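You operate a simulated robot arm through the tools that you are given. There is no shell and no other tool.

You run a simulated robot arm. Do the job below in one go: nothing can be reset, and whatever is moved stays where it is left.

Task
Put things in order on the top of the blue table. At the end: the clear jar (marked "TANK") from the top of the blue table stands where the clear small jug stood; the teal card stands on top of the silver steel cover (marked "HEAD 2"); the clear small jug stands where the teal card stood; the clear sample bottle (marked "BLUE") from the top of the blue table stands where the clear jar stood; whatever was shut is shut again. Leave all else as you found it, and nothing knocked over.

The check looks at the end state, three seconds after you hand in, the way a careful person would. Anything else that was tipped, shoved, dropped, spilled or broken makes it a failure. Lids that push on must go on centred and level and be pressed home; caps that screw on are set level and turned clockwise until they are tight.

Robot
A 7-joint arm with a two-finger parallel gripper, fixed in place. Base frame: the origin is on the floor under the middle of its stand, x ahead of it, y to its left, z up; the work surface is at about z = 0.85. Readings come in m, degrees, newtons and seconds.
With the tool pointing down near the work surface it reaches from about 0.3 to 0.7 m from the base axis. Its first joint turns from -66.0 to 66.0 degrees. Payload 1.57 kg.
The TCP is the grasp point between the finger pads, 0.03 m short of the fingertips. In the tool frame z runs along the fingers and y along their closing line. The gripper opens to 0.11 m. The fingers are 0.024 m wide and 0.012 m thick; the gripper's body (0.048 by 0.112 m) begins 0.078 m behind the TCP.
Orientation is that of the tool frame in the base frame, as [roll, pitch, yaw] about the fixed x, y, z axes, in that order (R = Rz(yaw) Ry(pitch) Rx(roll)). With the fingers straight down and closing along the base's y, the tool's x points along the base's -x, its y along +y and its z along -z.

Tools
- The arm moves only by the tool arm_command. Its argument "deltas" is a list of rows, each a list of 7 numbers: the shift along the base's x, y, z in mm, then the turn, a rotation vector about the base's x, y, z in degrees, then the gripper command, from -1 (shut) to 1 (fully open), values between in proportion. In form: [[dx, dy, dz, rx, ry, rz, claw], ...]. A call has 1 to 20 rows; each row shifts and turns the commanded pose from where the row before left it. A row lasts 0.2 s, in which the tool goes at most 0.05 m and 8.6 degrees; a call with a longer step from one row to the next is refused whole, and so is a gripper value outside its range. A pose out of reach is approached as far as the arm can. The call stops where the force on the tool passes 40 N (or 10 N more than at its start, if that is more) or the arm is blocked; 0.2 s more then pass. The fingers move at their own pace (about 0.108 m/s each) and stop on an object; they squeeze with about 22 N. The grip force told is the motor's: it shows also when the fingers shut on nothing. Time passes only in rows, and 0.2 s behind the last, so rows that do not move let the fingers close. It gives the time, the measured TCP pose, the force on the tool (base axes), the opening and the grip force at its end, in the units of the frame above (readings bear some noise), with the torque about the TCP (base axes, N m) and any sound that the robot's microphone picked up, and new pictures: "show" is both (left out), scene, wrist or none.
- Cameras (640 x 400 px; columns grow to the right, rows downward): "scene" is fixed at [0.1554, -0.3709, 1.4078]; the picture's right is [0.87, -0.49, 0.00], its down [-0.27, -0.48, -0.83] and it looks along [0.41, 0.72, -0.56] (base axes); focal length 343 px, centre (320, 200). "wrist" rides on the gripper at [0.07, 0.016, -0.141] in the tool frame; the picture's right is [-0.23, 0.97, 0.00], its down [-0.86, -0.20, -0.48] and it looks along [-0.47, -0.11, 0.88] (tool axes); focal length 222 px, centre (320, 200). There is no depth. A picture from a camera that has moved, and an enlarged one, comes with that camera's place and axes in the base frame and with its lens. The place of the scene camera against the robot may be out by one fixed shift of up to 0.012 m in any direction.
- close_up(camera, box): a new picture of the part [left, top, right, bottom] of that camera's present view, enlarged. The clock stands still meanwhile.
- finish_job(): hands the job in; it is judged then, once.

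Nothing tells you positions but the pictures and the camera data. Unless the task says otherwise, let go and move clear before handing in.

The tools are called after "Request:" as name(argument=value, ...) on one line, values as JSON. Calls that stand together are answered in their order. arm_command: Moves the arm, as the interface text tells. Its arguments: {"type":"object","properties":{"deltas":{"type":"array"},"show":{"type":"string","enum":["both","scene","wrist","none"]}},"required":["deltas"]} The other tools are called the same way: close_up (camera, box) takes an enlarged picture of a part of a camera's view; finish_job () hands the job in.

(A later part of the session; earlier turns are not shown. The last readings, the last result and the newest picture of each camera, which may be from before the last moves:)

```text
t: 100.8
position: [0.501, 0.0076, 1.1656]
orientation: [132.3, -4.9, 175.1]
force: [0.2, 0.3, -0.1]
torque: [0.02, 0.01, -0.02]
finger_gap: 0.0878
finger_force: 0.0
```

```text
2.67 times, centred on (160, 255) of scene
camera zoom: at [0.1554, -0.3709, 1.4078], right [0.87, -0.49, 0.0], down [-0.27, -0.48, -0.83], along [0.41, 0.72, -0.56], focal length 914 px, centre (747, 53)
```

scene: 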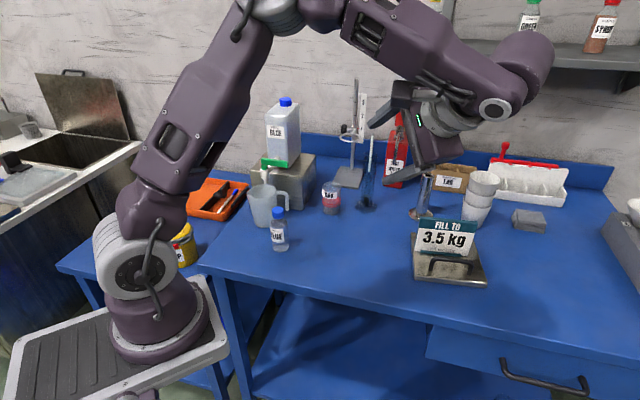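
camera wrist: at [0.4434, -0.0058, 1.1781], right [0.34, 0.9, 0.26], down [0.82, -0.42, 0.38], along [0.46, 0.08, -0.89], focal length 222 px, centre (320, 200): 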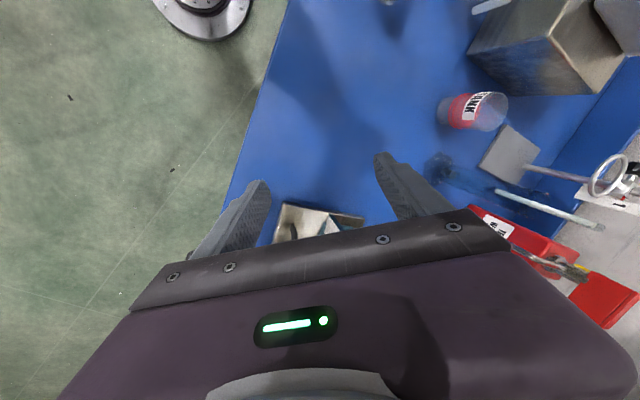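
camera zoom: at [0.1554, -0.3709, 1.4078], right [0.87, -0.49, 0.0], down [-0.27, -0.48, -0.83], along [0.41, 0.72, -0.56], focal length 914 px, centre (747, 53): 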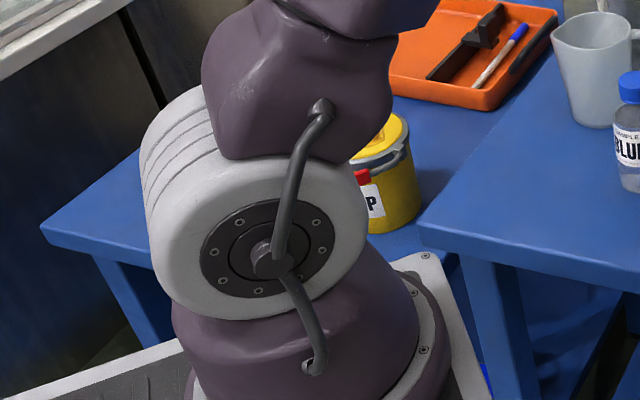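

J1 relative to the hand hasn't changed. I'll try swinging left at low height and small radius instead, where the geometry is well-conditioned, going step by step and watching the flags.

Request:
arm_command(deltas=[[-10, 0, -10, -8, 0, 0, 0.6], [-10, 0, -20, -8, 0, 0, 0.6], [-10, 0, -20, -8, 0, 0, 0.6], [-10, 0, -20, -8, 0, 0, 0.6], [-10, 0, -20, -8, 0, 0, 0.6], [-10, 0, -20, -8, 0, 0, 0.6], [0, 0, -10, 0, 0, 0, 0.6], [0, 0, 0, 0, 0, 0, 0.6]], show="scene")

Request:
close_up(camera="scene", box=[40, 180, 280, 330])

```text
t: 102.6
position: [0.4385, 0.0082, 1.0464]
orientation: [-179.8, 0.5, 173.1]
force: [-0.5, 0.2, 0.3]
torque: [-0.01, -0.03, -0.01]
finger_gap: 0.0881
finger_force: 0.1
```

scene: 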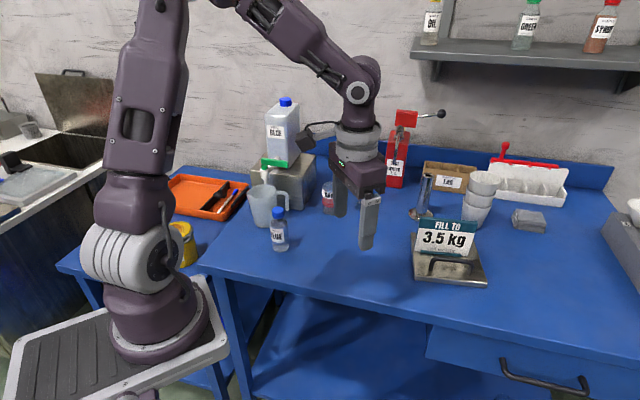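

```text
2.67 times, centred on (160, 255) of scene
camera zoom: at [0.1554, -0.3709, 1.4078], right [0.87, -0.49, 0.0], down [-0.27, -0.48, -0.83], along [0.41, 0.72, -0.56], focal length 914 px, centre (747, 53)
```

zoom: 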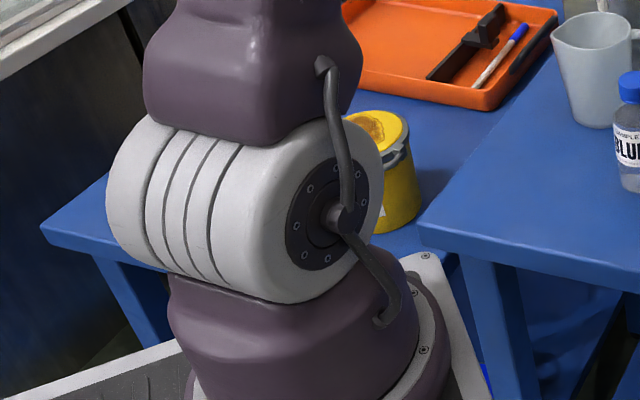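

Shoulder about 48° here. I'll now swing left at low height (z≈1.0) and modest radius in small steps, staying above the bottle and away from the lever.

Request:
arm_command(deltas=[[3, 0, -20, 0, 0, 0, 0.6], [3, 0, -20, 0, 0, 0, 0.6], [-1.4, 36, 0, 0, 0, 6, 0.6], [-5.2, 35.6, 0, 0, 0, 6, 0.6], [-8.9, 34.9, 0, 0, 0, 6, 0.6], [-12.4, 33.8, 0, 0, 0, 6, 0.6], [0, 0, 0, 0, 0, 0, 0.6]], show="scene")

Request:
close_up(camera="scene", box=[40, 180, 280, 330])

```text
t: 104.2
position: [0.4149, 0.1491, 1.0083]
orientation: [-179.9, 0.2, -162.8]
force: [-0.5, 0.5, -0.6]
torque: [-0.04, 0.0, 0.0]
finger_gap: 0.0877
finger_force: 0.0
```

scene: 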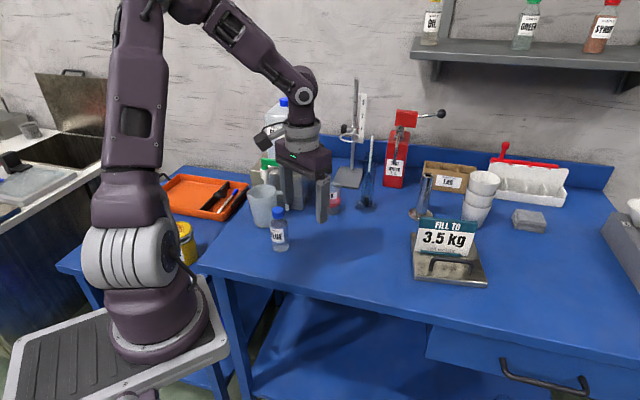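

```text
2.67 times, centred on (160, 255) of scene
camera zoom: at [0.1554, -0.3709, 1.4078], right [0.87, -0.49, 0.0], down [-0.27, -0.48, -0.83], along [0.41, 0.72, -0.56], focal length 914 px, centre (747, 53)
```

zoom: 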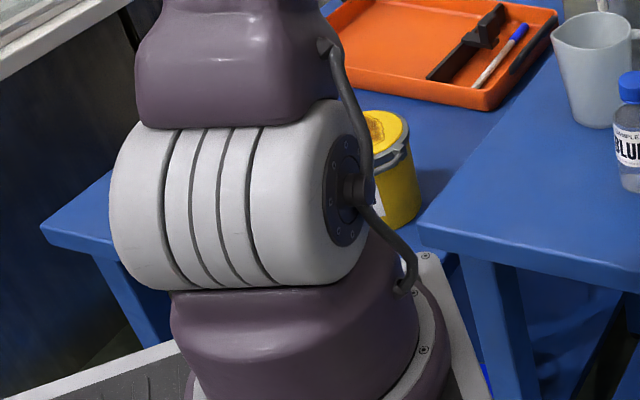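

No flags yet with J1 at its limit. Continuing left in small steps.

Request:
arm_command(deltas=[[-13.4, 26.6, 5, 0, 0, 5, 0.6], [-15.6, 25.7, 5, 0, 0, 5, 0.6], [0, 0, 0, 0, 0, 0, 0.6]], show="both")

```text
t: 105.0
position: [0.3876, 0.2019, 1.0202]
orientation: [-180.0, 0.3, -152.9]
force: [0.1, 0.0, 0.2]
torque: [-0.01, 0.0, 0.05]
finger_gap: 0.088
finger_force: 0.1
camera wrist: at [0.318, 0.1837, 1.1593], right [-0.24, 0.97, 0.0], down [0.85, 0.21, 0.48], along [0.47, 0.12, -0.88], focal length 222 px, centre (320, 200)
```

scene: 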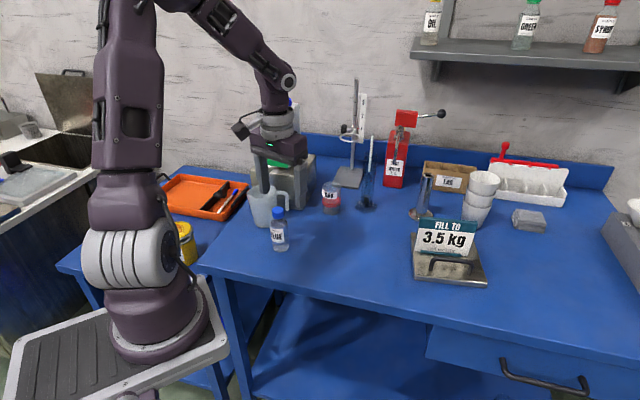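
wrist: 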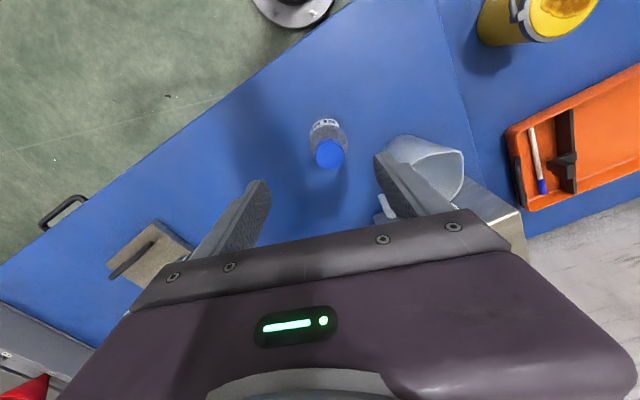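

Tracking stays good at low height even with J1 clamped. Two more steps left, then a small tilt test.

Request:
arm_command(deltas=[[-17.8, 24.2, 5, 0, 0, 5, 0.6], [-19.8, 22.5, 5, 0, 0, 3, 0.6], [0, 0, 0, 0, 0, 0, 0.6]], show="both")

Request:
close_up(camera="scene", box=[220, 110, 340, 260])

```text
t: 105.8
position: [0.3483, 0.2476, 1.0274]
orientation: [-180.0, 0.4, -144.9]
force: [1.1, 0.6, -1.0]
torque: [0.0, 0.02, -0.02]
finger_gap: 0.0879
finger_force: 0.1
camera wrist: at [0.2826, 0.2205, 1.1675], right [-0.37, 0.93, 0.0], down [0.81, 0.33, 0.48], along [0.45, 0.18, -0.88], focal length 222 px, centre (320, 200)
```

scene: 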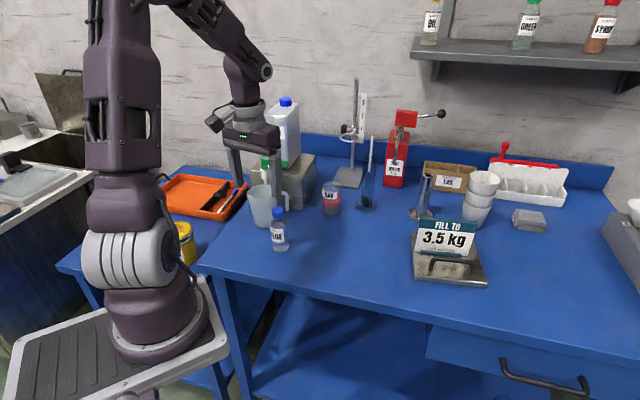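
wrist: 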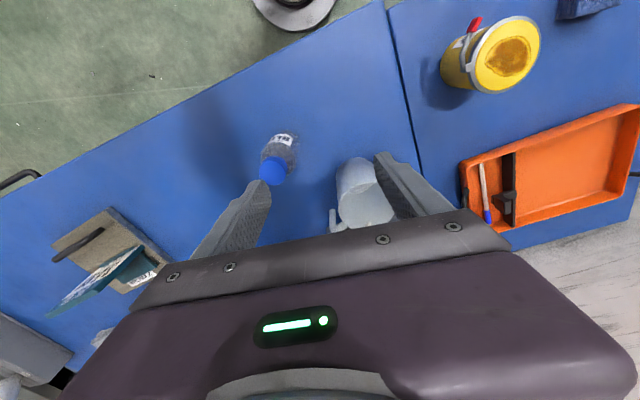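

```text
2.67 times, centred on (280, 185) of scene
camera zoom: at [0.1554, -0.3709, 1.4078], right [0.87, -0.49, 0.0], down [-0.27, -0.48, -0.83], along [0.41, 0.72, -0.56], focal length 914 px, centre (427, 240)
```

zoom: 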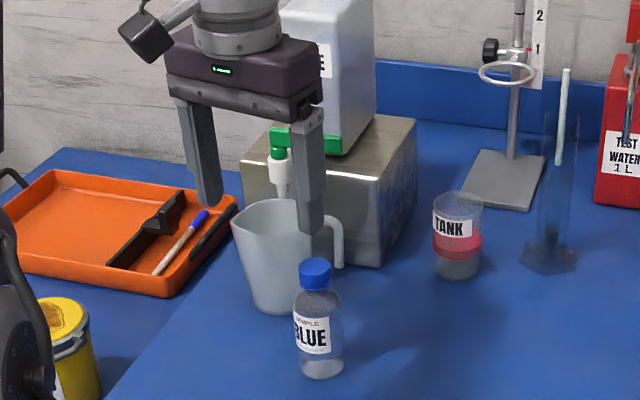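

Good: the jug is almost between the fingers and no flags. Now I'll add tilt one row at a time while shifting toward the jug.

Request:
arm_command(deltas=[[0, 10, 3, 4.2, -6.0, 0, 0.6], [0, 0, 0, 0, 0, 0, 0.6]], show="none")

```text
t: 106.4
position: [0.3497, 0.259, 1.03]
orientation: [179.9, 7.7, -144.9]
force: [-0.6, -0.3, 0.8]
torque: [0.02, -0.04, -0.01]
finger_gap: 0.0882
finger_force: 0.0
```

Request:
arm_command(deltas=[[0, 12, 0, 4.2, -6.0, 0, 0.6], [0, 0, 0, 0, 0, 0, 0.6]], show="none")

```text
t: 107.0
position: [0.3499, 0.2696, 1.0312]
orientation: [179.8, 15.2, -144.9]
force: [-0.4, 0.2, 0.9]
torque: [0.0, 0.02, -0.02]
finger_gap: 0.0882
finger_force: 0.2
```

Tracking exactly. One more tilt row with the sideways shift.

Request:
arm_command(deltas=[[0, 12, 0, 4.0, -5.7, 0, 0.6], [0, 0, 0, 0, 0, 0, 0.6]], show="both")

Request:
close_up(camera="wrist", box=[200, 60, 480, 260])

```text
t: 107.6
position: [0.3511, 0.2805, 1.0306]
orientation: [-179.9, 22.0, -144.5]
force: [-0.2, 0.2, 0.2]
torque: [0.01, 0.0, 0.02]
finger_gap: 0.088
finger_force: 0.1
camera wrist: at [0.2461, 0.2268, 1.135], right [-0.39, 0.92, 0.08], down [0.62, 0.19, 0.76], along [0.68, 0.35, -0.64], focal length 222 px, centre (320, 200)
```

scene: 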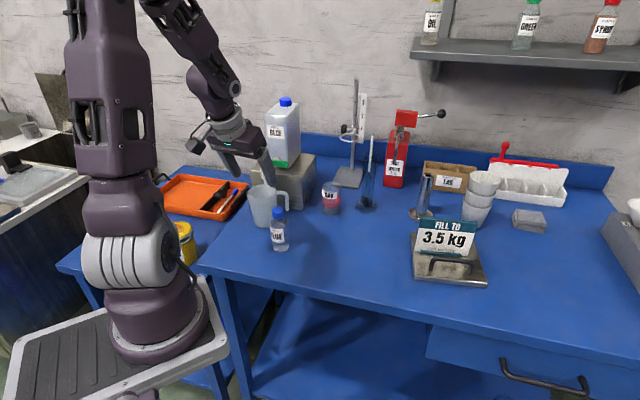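
wrist: 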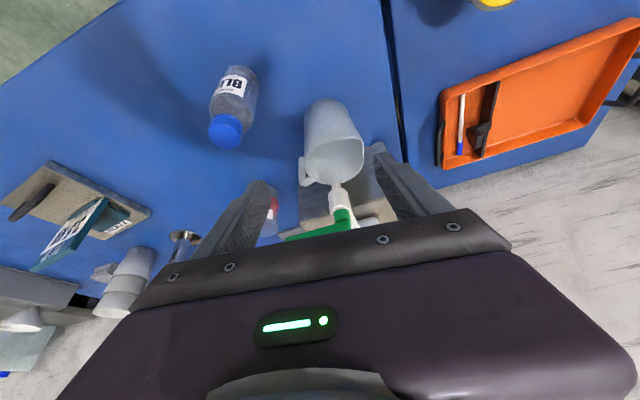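

```text
2.00 times, centred on (340, 160) of wrist
camera zoom: at [0.2461, 0.2268, 1.135], right [-0.39, 0.92, 0.08], down [0.62, 0.19, 0.76], along [0.68, 0.35, -0.64], focal length 444 px, centre (280, 280)
```

zoom: 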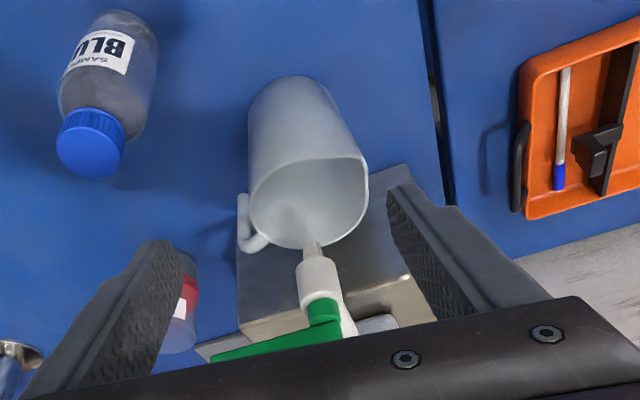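

The gripper is at 22° tilt, jug centre about (0.378, 0.318). I'll centre over it (slightly behind the axis) and start down.

Request:
arm_command(deltas=[[3, 12, 0, 0, 0, 0, 0.6], [3.5, 11, 0, 0, 0, 0, 0.6], [0, 0, -15, 0, 0, 0, 0.6], [0, 0, 0, 0, 0, 0, 0.6]], show="none")

Request:
close_up(camera="scene", box=[220, 110, 340, 260])

Request:
close_up(camera="wrist", box=[200, 60, 480, 260])

```text
t: 108.6
position: [0.3604, 0.2996, 1.0129]
orientation: [-179.9, 21.9, -144.9]
force: [-0.5, -0.3, 1.0]
torque: [-0.02, -0.02, -0.02]
finger_gap: 0.0877
finger_force: 0.1
out of reach, approached as far as the arm can: row 1, 2
```

```text
2.67 times, centred on (280, 185) of scene
camera zoom: at [0.1554, -0.3709, 1.4078], right [0.87, -0.49, 0.0], down [-0.27, -0.48, -0.83], along [0.41, 0.72, -0.56], focal length 914 px, centre (427, 240)
```

zoom: 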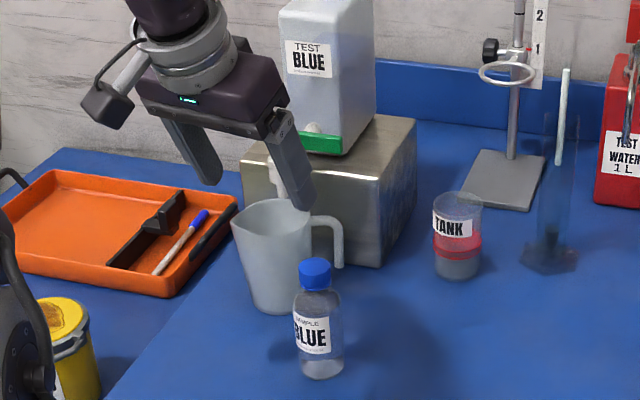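

```text
2.00 times, centred on (340, 160) of wrist
camera zoom: at [0.2558, 0.2462, 1.1173], right [-0.39, 0.92, 0.08], down [0.62, 0.19, 0.76], along [0.69, 0.35, -0.64], focal length 444 px, centre (280, 280)
```

zoom: 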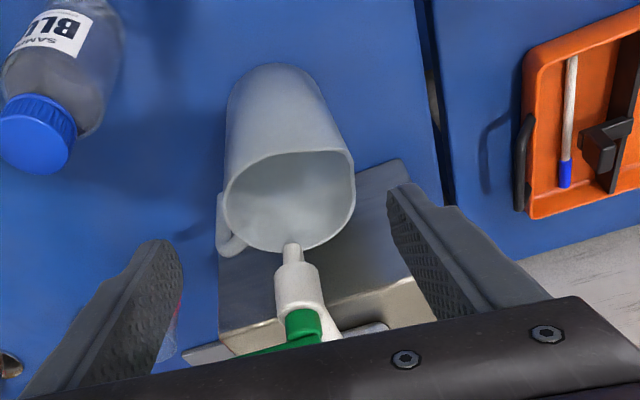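

Nearly on target, and lower is easier for the arm. Continuing down in small steps.

Request:
arm_command(deltas=[[0, 0, -15, 0, 0, 0, 0.6], [0, 0, -15, 0, 0, 0, 0.6], [0, 0, 0, 0, 0, 0, 0.6]], show="none")

```text
t: 109.4
position: [0.3601, 0.2998, 0.9827]
orientation: [-179.9, 21.9, -144.8]
force: [-0.1, -0.9, -0.8]
torque: [0.02, 0.0, 0.0]
finger_gap: 0.088
finger_force: 0.1
```

Tracking well. Correct 5 mm sideways, then continue down.

Request:
arm_command(deltas=[[-2.8, 3.9, 0, 0, 0, 0, 0.6], [0, 0, -12, 0, 0, 0, 0.6], [0, 0, -12, 0, 0, 0, 0.6], [0, 0, 0, 0, 0, 0, 0.6]], show="none")

Request:
close_up(camera="scene", box=[220, 110, 340, 260])

Request:
close_up(camera="wrist", box=[200, 60, 480, 260])

```text
t: 110.4
position: [0.3595, 0.3017, 0.9596]
orientation: [-179.9, 21.9, -144.9]
force: [-0.3, -0.5, -1.1]
torque: [0.01, 0.0, -0.01]
finger_gap: 0.0882
finger_force: 0.1
```

```text
2.67 times, centred on (280, 185) of scene
camera zoom: at [0.1554, -0.3709, 1.4078], right [0.87, -0.49, 0.0], down [-0.27, -0.48, -0.83], along [0.41, 0.72, -0.56], focal length 914 px, centre (427, 240)
```

zoom: 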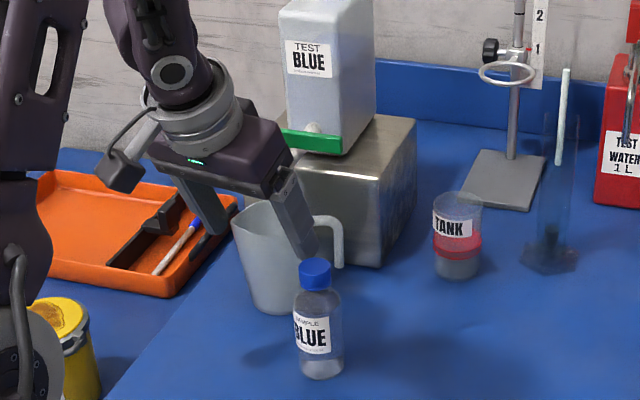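

```text
2.00 times, centred on (340, 160) of wrist
camera zoom: at [0.2545, 0.2476, 1.0636], right [-0.39, 0.92, 0.08], down [0.62, 0.19, 0.76], along [0.69, 0.35, -0.64], focal length 444 px, centre (280, 280)
```

zoom: 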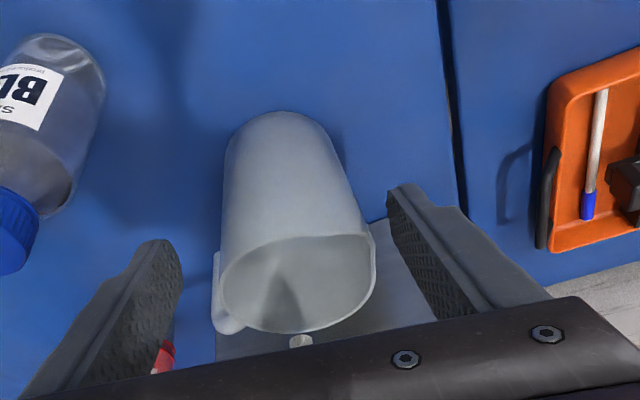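

Well centred. Continue down with a small sideways trim.

Request:
arm_command(deltas=[[-1.5, 2.2, -12, 0, 0, 0, 0.6], [0, 0, -12, 0, 0, 0, 0.6], [0, 0, -10, 0, 0, 0, 0.6], [0, 0, 0, 0, 0, 0, 0.6]], show="none")

Request:
close_up(camera="scene", box=[220, 110, 340, 260])

Request:
close_up(camera="wrist", box=[200, 60, 480, 260])

```text
t: 111.4
position: [0.3579, 0.3057, 0.9256]
orientation: [180.0, 21.9, -145.0]
force: [0.2, -0.3, -1.0]
torque: [-0.03, -0.03, 0.02]
finger_gap: 0.0879
finger_force: 0.1
```

```text
2.67 times, centred on (280, 185) of scene
camera zoom: at [0.1554, -0.3709, 1.4078], right [0.87, -0.49, 0.0], down [-0.27, -0.48, -0.83], along [0.41, 0.72, -0.56], focal length 914 px, centre (427, 240)
```

zoom: 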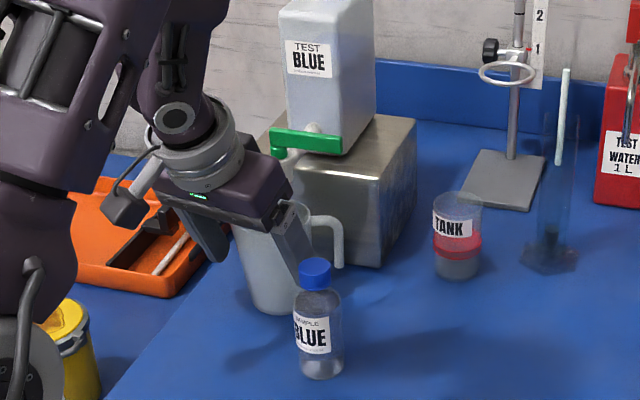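

```text
2.00 times, centred on (340, 160) of wrist
camera zoom: at [0.253, 0.251, 1.0303], right [-0.39, 0.92, 0.08], down [0.62, 0.19, 0.76], along [0.68, 0.35, -0.64], focal length 444 px, centre (280, 280)
```

zoom: 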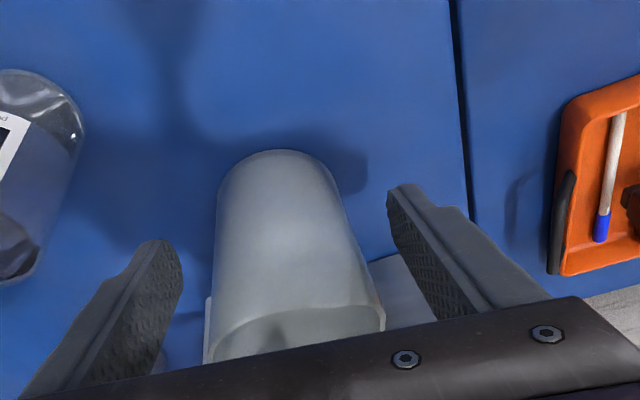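

Centred on both sides. Now forward 16 mm and down to gripping height.

Request:
arm_command(deltas=[[6.5, 4.6, -11, 0, 0, 0, 0.6], [6.5, 4.6, -11, 0, 0, 0, 0.6], [0, 0, 0, 0, 0, 0, 0.6]], show="none")

Request:
close_up(camera="scene", box=[220, 110, 340, 260])

Request:
close_up(camera="wrist", box=[200, 60, 480, 260])

```text
t: 112.2
position: [0.37, 0.3151, 0.9043]
orientation: [-180.0, 21.9, -144.9]
force: [-0.4, -0.1, 0.1]
torque: [-0.01, 0.0, -0.01]
finger_gap: 0.0881
finger_force: 0.1
```

```text
2.67 times, centred on (280, 185) of scene
camera zoom: at [0.1554, -0.3709, 1.4078], right [0.87, -0.49, 0.0], down [-0.27, -0.48, -0.83], along [0.41, 0.72, -0.56], focal length 914 px, centre (427, 240)
```

zoom: 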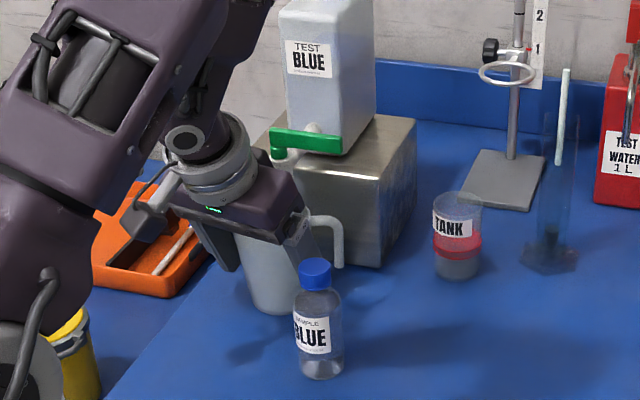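

```text
2.00 times, centred on (340, 160) of wrist
camera zoom: at [0.266, 0.2609, 1.0082], right [-0.39, 0.92, 0.08], down [0.62, 0.19, 0.76], along [0.69, 0.35, -0.64], focal length 444 px, centre (280, 280)
```

zoom: 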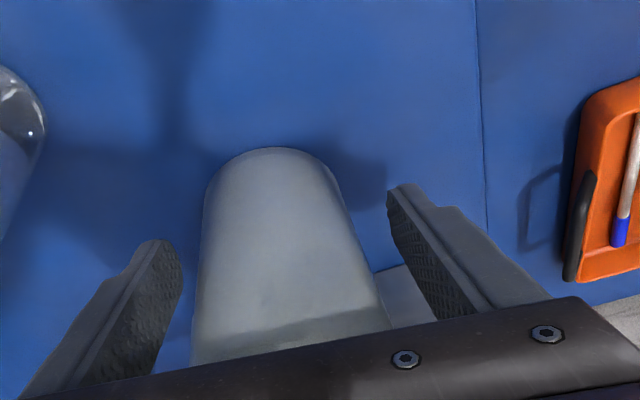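

No contact and well placed. Closing on the jug body now.

Request:
arm_command(deltas=[[0, 0, 0, 0, 0, 0, 0.3], [0, 0, 0, 0, 0, 0, 0.15], [0, 0, 0, 0, 0, 0, 0.0], [0, 0, 0, 0, 0, 0, -1], [0, 0, 0, 0, 0, 0, -1]], show="none")

Request:
close_up(camera="scene", box=[220, 110, 340, 260])

Request:
close_up(camera="wrist", box=[200, 60, 480, 260])

```text
t: 113.4
position: [0.3715, 0.3152, 0.9035]
orientation: [-180.0, 22.0, -145.0]
force: [-1.2, 0.4, 3.5]
torque: [0.15, 0.07, 0.08]
finger_gap: 0.0631
finger_force: 21.5
```

```text
2.67 times, centred on (280, 185) of scene
camera zoom: at [0.1553, -0.3709, 1.4078], right [0.87, -0.49, 0.0], down [-0.27, -0.48, -0.83], along [0.41, 0.72, -0.56], focal length 914 px, centre (427, 240)
```

zoom: 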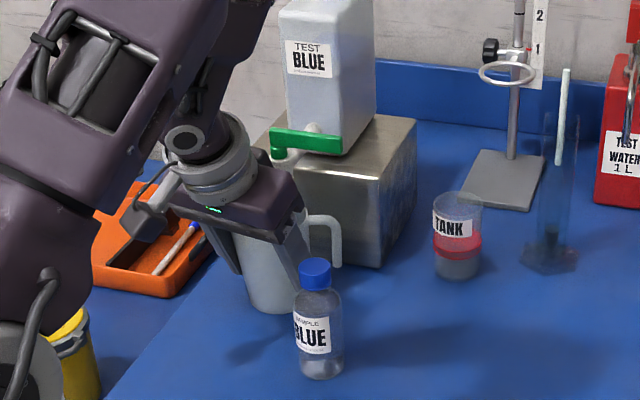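

```text
2.00 times, centred on (340, 160) of wrist
camera zoom: at [0.2659, 0.2608, 1.0084], right [-0.39, 0.92, 0.08], down [0.62, 0.19, 0.76], along [0.69, 0.35, -0.64], focal length 444 px, centre (280, 280)
```

zoom: 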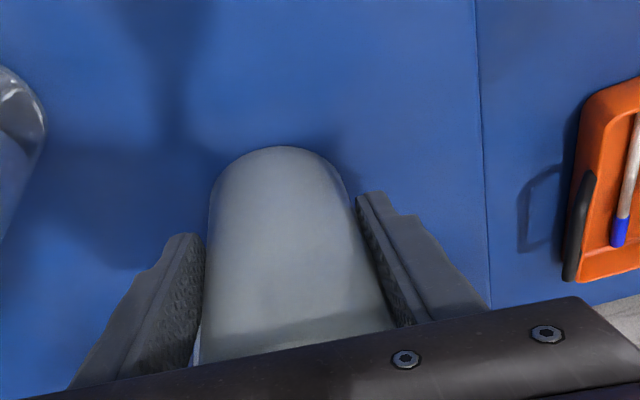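

The jug is gripped (63 mm). I'll lift only 4 mm and slide it straight back out from under the spout.

Request:
arm_command(deltas=[[0, 0, 2, 0, 0, 0, -1], [0, 0, 2, 0, 0, 0, -1], [-4, -2.9, 1, 0, 0, 0, -1], [-6, -4.3, 0, 0, 0, 0, -1], [0, 0, 0, 0, 0, 0, -1]], show="none")

Request:
close_up(camera="scene", box=[220, 110, 340, 260])

```text
t: 114.6
position: [0.3613, 0.3075, 0.9075]
orientation: [-179.9, 21.9, -145.0]
force: [-0.3, -1.6, -0.9]
torque: [-0.03, -0.01, 0.0]
finger_gap: 0.0602
finger_force: 22.2
```

```text
2.67 times, centred on (280, 185) of scene
camera zoom: at [0.1554, -0.3709, 1.4078], right [0.87, -0.49, 0.0], down [-0.27, -0.48, -0.83], along [0.41, 0.72, -0.56], focal length 914 px, centre (427, 240)
```

zoom: 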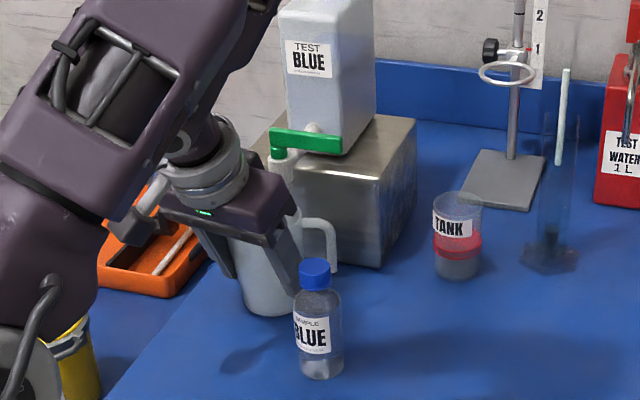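

The finger gap shrank by 3 mm, so the jug may be slipping in the pads. I'll look closely before moving on.

Request:
close_up(camera="wrist", box=[200, 60, 480, 260])

Request:
close_up(camera="scene", box=[235, 160, 315, 240])

```text
2.00 times, centred on (340, 160) of wrist
camera zoom: at [0.2557, 0.2533, 1.0123], right [-0.39, 0.92, 0.08], down [0.62, 0.19, 0.76], along [0.69, 0.35, -0.64], focal length 444 px, centre (280, 280)
```

zoom: 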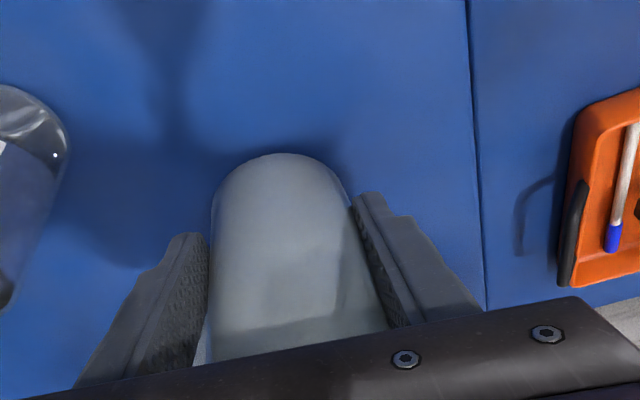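

```text
5.00 times, centred on (275, 200) of scene
camera zoom: at [0.1554, -0.3709, 1.4078], right [0.87, -0.49, 0.0], down [-0.27, -0.48, -0.83], along [0.41, 0.72, -0.56], focal length 1713 px, centre (545, 200)
```

zoom: 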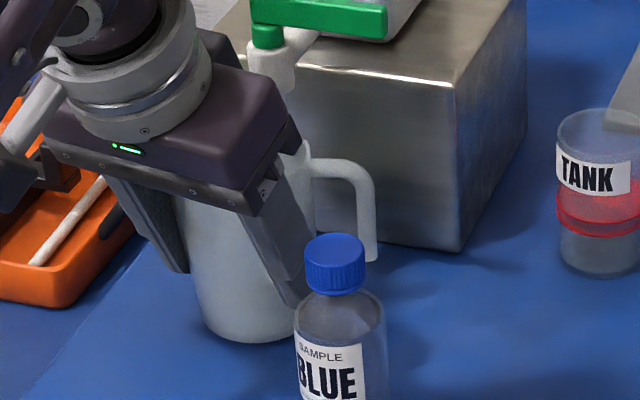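

The jug lagged about 4 mm toward the fingertips. I'll set it back down, open, move forward so its axis sits at the pad centre, and regrip.

Request:
arm_command(deltas=[[0, 0, -3, 0, 0, 0, -1], [0, 0, -2, 0, 0, 0, -1], [0, 0, 0, 0, 0, 0, 0.15], [0, 0, 0, 0, 0, 0, 0.35], [0, 0, 0, 0, 0, 0, 0.5], [4.9, 3.5, -1, 0, 0, 0, 0.5], [4.9, 3.5, -1, 0, 0, 0, 0.5], [0, 0, 0, 0, 0, 0, 0.5]], show="none")

Request:
close_up(camera="wrist", box=[200, 60, 480, 260])

Request:
close_up(camera="scene", box=[220, 110, 340, 260])

```text
t: 116.4
position: [0.3701, 0.3135, 0.9019]
orientation: [-180.0, 22.0, -144.9]
force: [-0.9, 0.7, -0.8]
torque: [0.03, 0.0, 0.0]
finger_gap: 0.0825
finger_force: 0.2
```

```text
2.00 times, centred on (340, 160) of wrist
camera zoom: at [0.2652, 0.2598, 1.0071], right [-0.39, 0.92, 0.08], down [0.62, 0.19, 0.76], along [0.69, 0.35, -0.64], focal length 444 px, centre (280, 280)
```

zoom: 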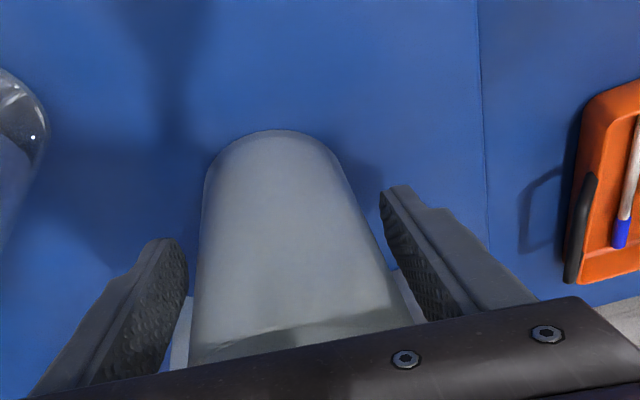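

```text
2.67 times, centred on (280, 185) of scene
camera zoom: at [0.1554, -0.3709, 1.4078], right [0.87, -0.49, 0.0], down [-0.27, -0.48, -0.83], along [0.41, 0.72, -0.56], focal length 914 px, centre (427, 240)
```

zoom: 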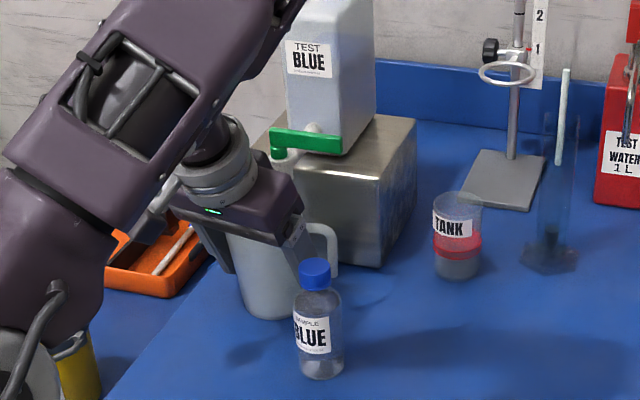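

The jug axis is now right at the grasp point. Regripping and checking the gap as I lift.

Request:
arm_command(deltas=[[0, 0, 0, 0, 0, 0, 0.2], [0, 0, 0, 0, 0, 0, 0.0], [0, 0, 0, 0, 0, 0, -1], [0, 0, 0, 0, 0, 0, -1], [0, 0, 2, 0, 0, 0, -1], [0, 0, 2, 0, 0, 0, -1], [0, 0, 1, 0, 0, 0, -1], [0, 0, 0, 0, 0, 0, -1]], show="none")

Request:
close_up(camera="wrist", box=[200, 60, 480, 260])

Request:
close_up(camera="scene", box=[235, 160, 315, 240])

```text
t: 118.2
position: [0.3688, 0.3148, 0.9078]
orientation: [-179.9, 22.0, -144.9]
force: [-0.1, 0.7, -0.8]
torque: [-0.02, 0.0, 0.02]
finger_gap: 0.0622
finger_force: 22.0
```

```text
2.00 times, centred on (340, 160) of wrist
camera zoom: at [0.265, 0.261, 1.0125], right [-0.39, 0.92, 0.08], down [0.62, 0.19, 0.76], along [0.69, 0.35, -0.64], focal length 444 px, centre (280, 280)
```

zoom: 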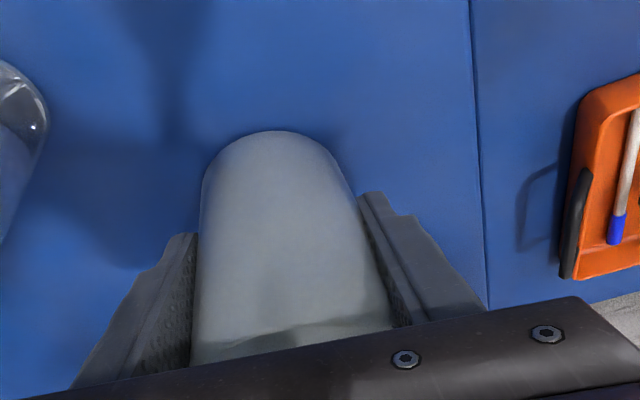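

```text
5.00 times, centred on (275, 200) of scene
camera zoom: at [0.1554, -0.3709, 1.4078], right [0.87, -0.49, 0.0], down [-0.27, -0.48, -0.83], along [0.41, 0.72, -0.56], focal length 1713 px, centre (545, 200)
```

zoom: 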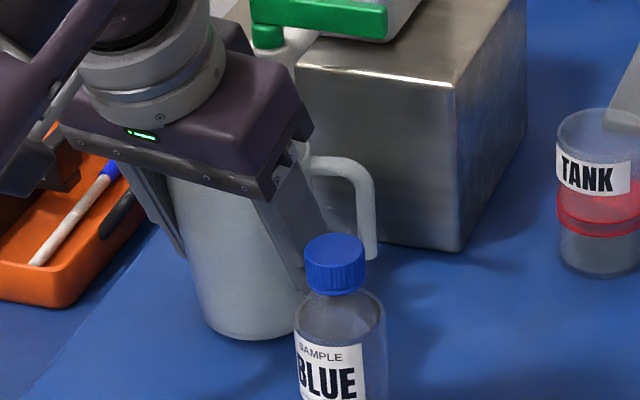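

The jug now moves with the gripper. Sliding it back out from under the spout.

Request:
arm_command(deltas=[[-5, -3.6, 0, 0, 0, 0, -1], [-6.5, -4.6, 0, 0, 0, 0, -1], [-6.5, -4.6, 0, 0, 0, 0, -1], [0, 0, 0, 0, 0, 0, -1]], show="none")

Request:
close_up(camera="scene", box=[220, 110, 340, 260])

Request:
close_up(camera="wrist", box=[200, 60, 480, 260])

```text
t: 119.2
position: [0.3529, 0.3014, 0.9073]
orientation: [-179.9, 21.9, -145.0]
force: [0.8, 0.0, 0.7]
torque: [0.03, -0.01, 0.03]
finger_gap: 0.0621
finger_force: 21.8
```

```text
2.67 times, centred on (280, 185) of scene
camera zoom: at [0.1554, -0.3709, 1.4078], right [0.87, -0.49, 0.0], down [-0.27, -0.48, -0.83], along [0.41, 0.72, -0.56], focal length 914 px, centre (427, 240)
```

zoom: 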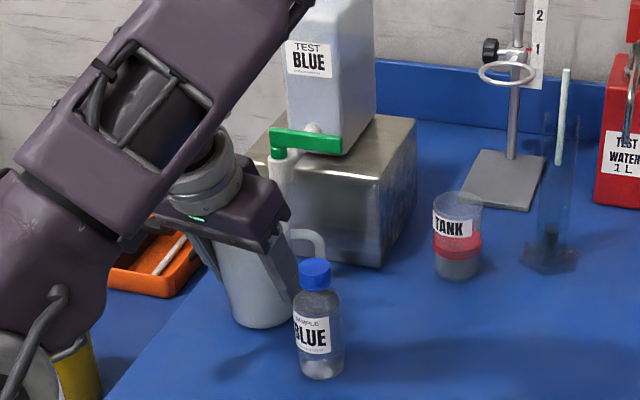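

```text
2.00 times, centred on (340, 160) of wrist
camera zoom: at [0.2483, 0.2481, 1.0116], right [-0.39, 0.92, 0.08], down [0.62, 0.19, 0.76], along [0.69, 0.35, -0.64], focal length 444 px, centre (280, 280)
```

zoom: 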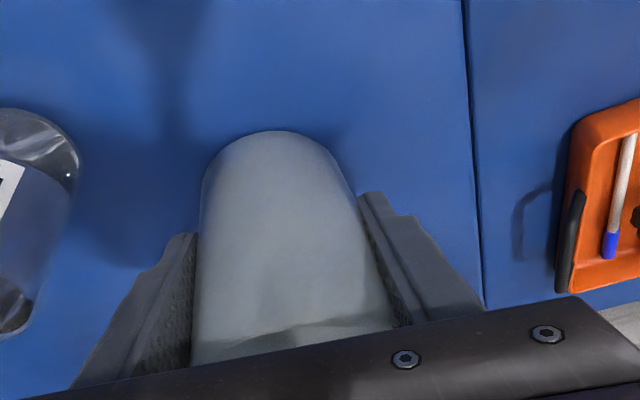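

Held firmly and nearly clear of the spout. Back another 15 mm, then start lifting.

Request:
arm_command(deltas=[[-6.5, -4.6, 0, 0, 0, 0, -1], [-6, -4.4, 0, 0, 0, 0, -1], [0, 0, 8, 0, 0, 0, -1], [0, -3, 12, 0, 0, 0, -1], [0, -4, 15, 0, 0, 0, -1], [0, 0, 0, 0, 0, 0, -1]], show="both")

Request:
close_up(camera="scene", box=[220, 110, 340, 260])

```text
t: 120.6
position: [0.3409, 0.2841, 0.9416]
orientation: [-180.0, 21.8, -144.9]
force: [0.1, 1.0, -0.5]
torque: [0.03, 0.04, 0.02]
finger_gap: 0.062
finger_force: 22.5
camera wrist: at [0.2354, 0.2297, 1.0457], right [-0.39, 0.92, 0.08], down [0.62, 0.19, 0.76], along [0.69, 0.35, -0.64], focal length 222 px, centre (320, 200)
```

scene: 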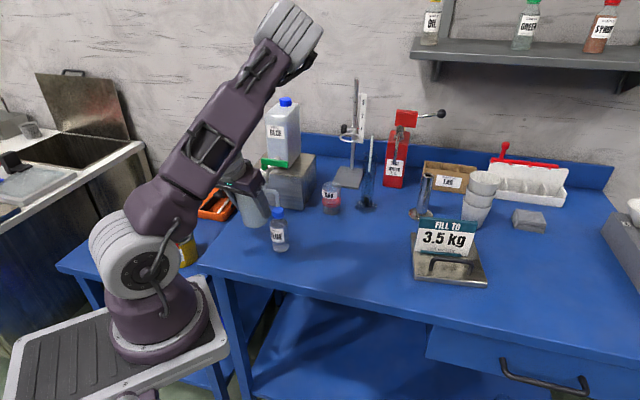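
wrist: 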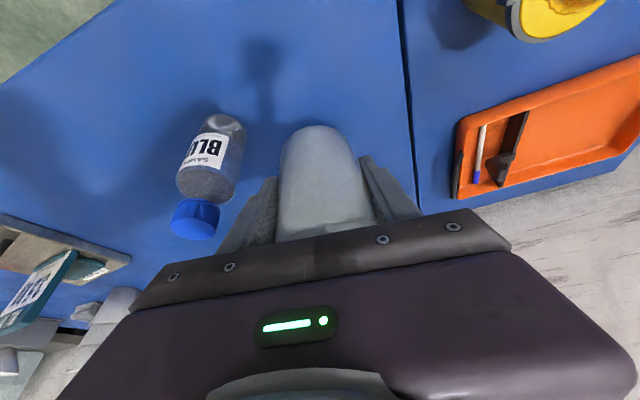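

```text
2.67 times, centred on (280, 185) of scene
camera zoom: at [0.1554, -0.3709, 1.4078], right [0.87, -0.49, 0.0], down [-0.27, -0.48, -0.83], along [0.41, 0.72, -0.56], focal length 914 px, centre (427, 240)
```

zoom: 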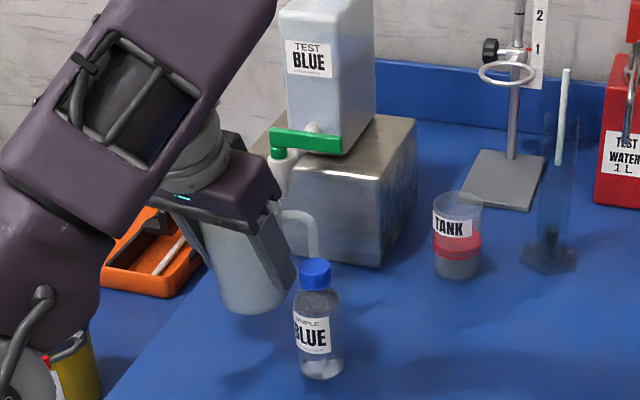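

The arm posture has relaxed nicely (J1 ~20°) and the jug is held upright. The right finger is near the bottle, so I'll lift straight up, drifting slightly away, before traversing.

Request:
arm_command(deltas=[[-4, 2, 12, 0, 0, 0, -1], [-2, 1, 18, 0, 0, 0, -1], [0, 0, 20, 0, 0, 0, -1], [0, 0, 20, 0, 0, 0, -1], [0, 0, 20, 0, 0, 0, -1], [0, 0, 0, 0, 0, 0, -1]], show="both")

Request:
close_up(camera="scene", box=[220, 110, 340, 260])

```text
t: 122.0
position: [0.3341, 0.288, 1.0351]
orientation: [-179.9, 22.0, -144.9]
force: [0.0, -0.6, -0.3]
torque: [-0.02, 0.02, -0.03]
finger_gap: 0.0619
finger_force: 21.9
camera wrist: at [0.2293, 0.2338, 1.1392], right [-0.39, 0.92, 0.08], down [0.62, 0.19, 0.76], along [0.69, 0.35, -0.64], focal length 222 px, centre (320, 200)
```

scene: 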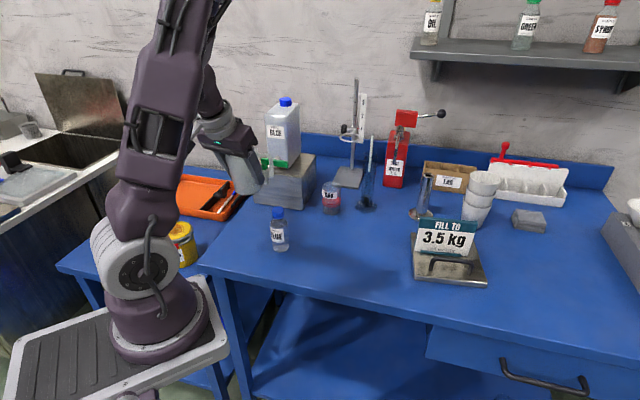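
wrist: 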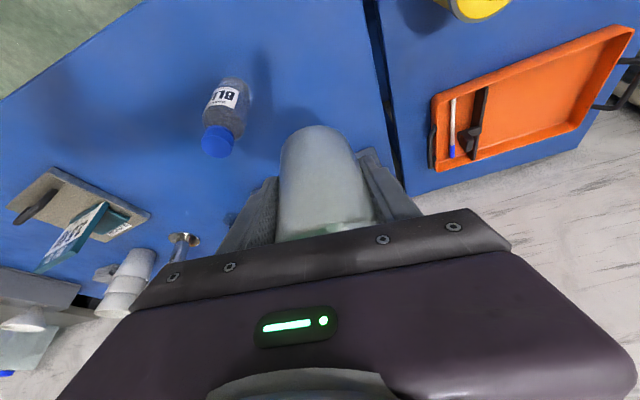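

```text
2.67 times, centred on (280, 185) of scene
camera zoom: at [0.1554, -0.3709, 1.4078], right [0.87, -0.49, 0.0], down [-0.27, -0.48, -0.83], along [0.41, 0.72, -0.56], focal length 914 px, centre (427, 240)
```

zoom: 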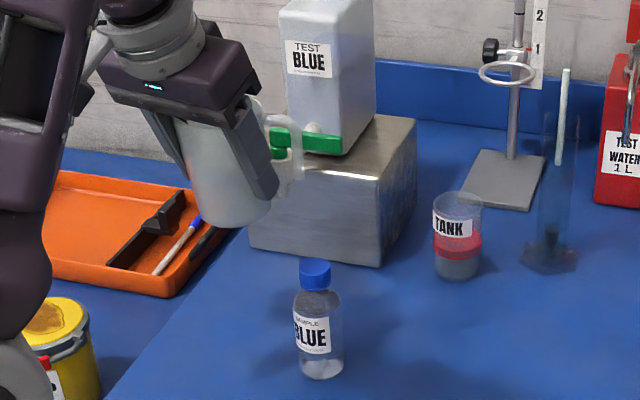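

Jug is held upright above bottle height and clear of the lever. Traversing to the card's old spot, turning with the arm.

Request:
arm_command(deltas=[[0, -22, 0, 0, 0, -4, -1], [0, -22, 0, 0, 0, -4, -1], [5, -25, 0, 0, 0, -4, -1], [20, -25, 0, 0, 0, -4, -1], [30, -22, 0, 0, 0, -4, -1], [33, -20, 0, 0, 0, -4, -1], [33, -17, 0, 0, 0, -4, -1], [27, -14, 0, 0, 0, -4, -1], [0, 0, 0, 0, 0, 0, -1]], show="both")

Request:
close_up(camera="scene", box=[270, 130, 430, 270])

```text
t: 124.0
position: [0.4766, 0.1307, 1.0268]
orientation: [-178.6, 20.3, -174.3]
force: [0.1, 1.0, -0.6]
torque: [-0.03, -0.05, -0.04]
finger_gap: 0.062
finger_force: 21.5
out of reach, approached as far as the arm can: row 3
camera wrist: at [0.3629, 0.1392, 1.1335], right [0.12, 0.99, 0.06], down [0.65, -0.12, 0.75], along [0.75, -0.06, -0.66], focal length 222 px, centre (320, 200)
```

scene: 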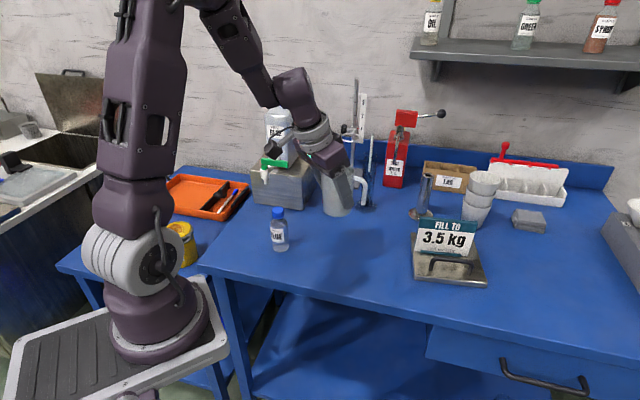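
wrist: 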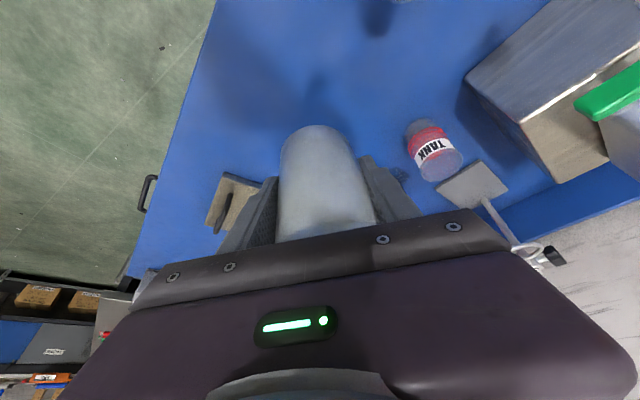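

```text
2.86 times, centred on (350, 200) of scene
camera zoom: at [0.1554, -0.3709, 1.4078], right [0.87, -0.49, 0.0], down [-0.27, -0.48, -0.83], along [0.41, 0.72, -0.56], focal length 979 px, centre (234, 200)
```

zoom: 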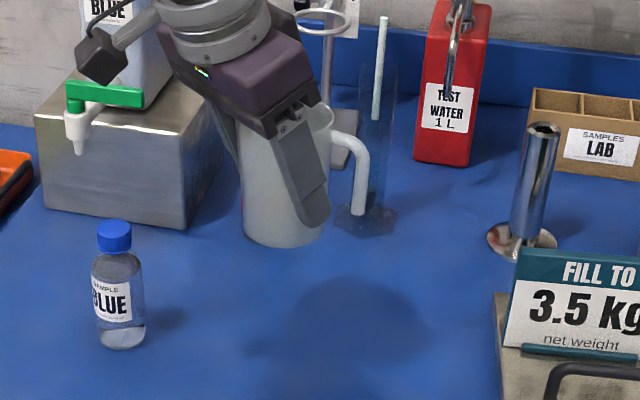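

The jug hangs over the card's old spot, tilted by about 2° after a clipped row. I'll correct the orientation, centre at (0.482, 0.121), and lower most of the way.

Request:
arm_command(deltas=[[3, -5, -10, 1.48, -1.56, 0.49, -1], [2.4, -4.7, -15, 0, 0, 0, -1], [0, 0, -25, 0, 0, 0, -1], [0, 0, -25, 0, 0, 0, -1], [0, 0, -20, 0, 0, 0, -1], [0, 0, -10, 0, 0, 0, -1], [0, 0, 0, 0, 0, 0, -1]], show="none")

Request:
close_up(camera="scene", box=[270, 150, 430, 290])

```text
t: 125.6
position: [0.4815, 0.1237, 0.9201]
orientation: [180.0, 22.0, -174.2]
force: [0.3, -0.1, -0.1]
torque: [-0.01, 0.03, 0.01]
finger_gap: 0.062
finger_force: 22.2
```

```text
2.86 times, centred on (350, 220) of scene
camera zoom: at [0.1554, -0.3709, 1.4078], right [0.87, -0.49, 0.0], down [-0.27, -0.48, -0.83], along [0.41, 0.72, -0.56], focal length 979 px, centre (234, 143)
```

zoom: 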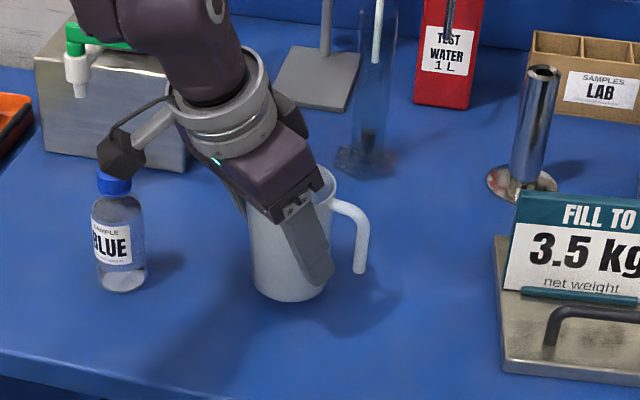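

Upright and about 17 mm up. Lowering gently to the table.

Request:
arm_command(deltas=[[0, 0, -7, 0, 0, 0, -1], [0, 0, -5, 0, 0, 0, -1], [0, 0, -2, 0, 0, 0, -1], [0, 0, 0, 0, 0, 0, -1]], show="none")

```text
t: 126.6
position: [0.4827, 0.1209, 0.9064]
orientation: [-180.0, 21.9, -174.3]
force: [-0.3, -0.6, -0.8]
torque: [0.02, -0.01, -0.01]
finger_gap: 0.0621
finger_force: 22.0
```

Request:
arm_command(deltas=[[0, 0, -1.5, 0, 0, 0, -1], [0, 0, -1.5, 0, 0, 0, -1], [0, 0, 0, 0, 0, 0, -1]], show="none")

Request:
close_up(camera="scene", box=[310, 180, 390, 260])

```text
t: 127.4
position: [0.4821, 0.1221, 0.9032]
orientation: [180.0, 22.2, -174.3]
force: [-1.6, -1.8, 11.2]
torque: [0.25, 0.1, 0.09]
finger_gap: 0.062
finger_force: 21.9
```

```text
5.00 times, centred on (350, 220) of scene
camera zoom: at [0.1552, -0.371, 1.4078], right [0.87, -0.49, 0.0], down [-0.27, -0.48, -0.83], along [0.41, 0.72, -0.56], focal length 1713 px, centre (170, 100)
```

zoom: 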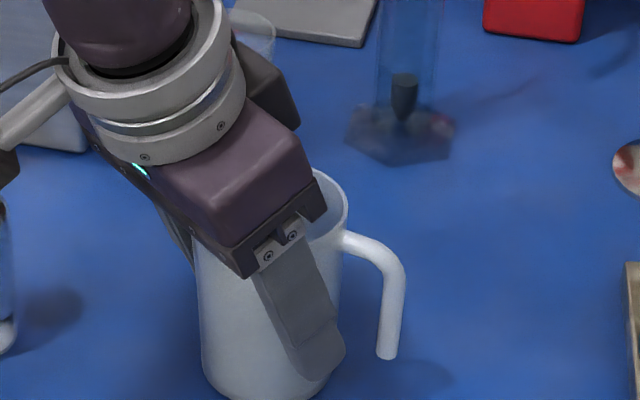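

The jug is on the table. Opening slowly.

Request:
arm_command(deltas=[[0, 0, 0.5, 0, 0, 0, -1], [0, 0, 0, 0, 0, 0, 0.15], [0, 0, 0, 0, 0, 0, 0.3], [0, 0, 0, 0, 0, 0, 0.5], [0, 0, 0, 0, 0, 0, 0.6]], show="none")

Request:
close_up(camera="scene", box=[310, 180, 390, 260])

Request:
close_up(camera="wrist", box=[200, 60, 480, 260])

```text
t: 128.6
position: [0.4811, 0.1227, 0.9044]
orientation: [-180.0, 21.9, -174.3]
force: [-0.2, 0.2, -0.7]
torque: [-0.01, -0.01, -0.02]
finger_gap: 0.088
finger_force: 0.2
```

```text
5.00 times, centred on (350, 220) of scene
camera zoom: at [0.1554, -0.3709, 1.4078], right [0.87, -0.49, 0.0], down [-0.27, -0.48, -0.83], along [0.41, 0.72, -0.56], focal length 1713 px, centre (170, 100)
```

zoom: 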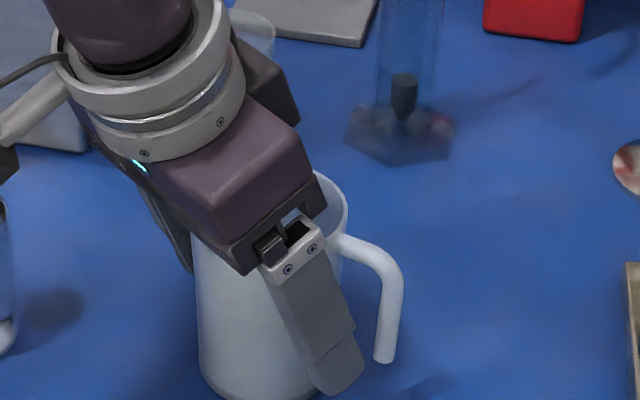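

```text
2.00 times, centred on (340, 160) of wrist
camera zoom: at [0.3638, 0.1263, 1.0091], right [0.11, 0.99, 0.09], down [0.63, -0.14, 0.76], along [0.77, -0.03, -0.64], focal length 444 px, centre (280, 280)
```

zoom: 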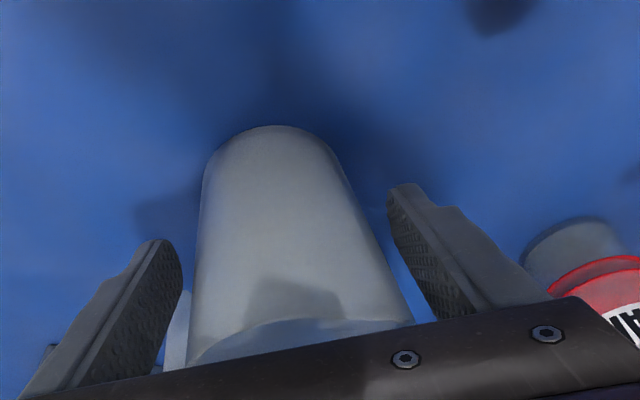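

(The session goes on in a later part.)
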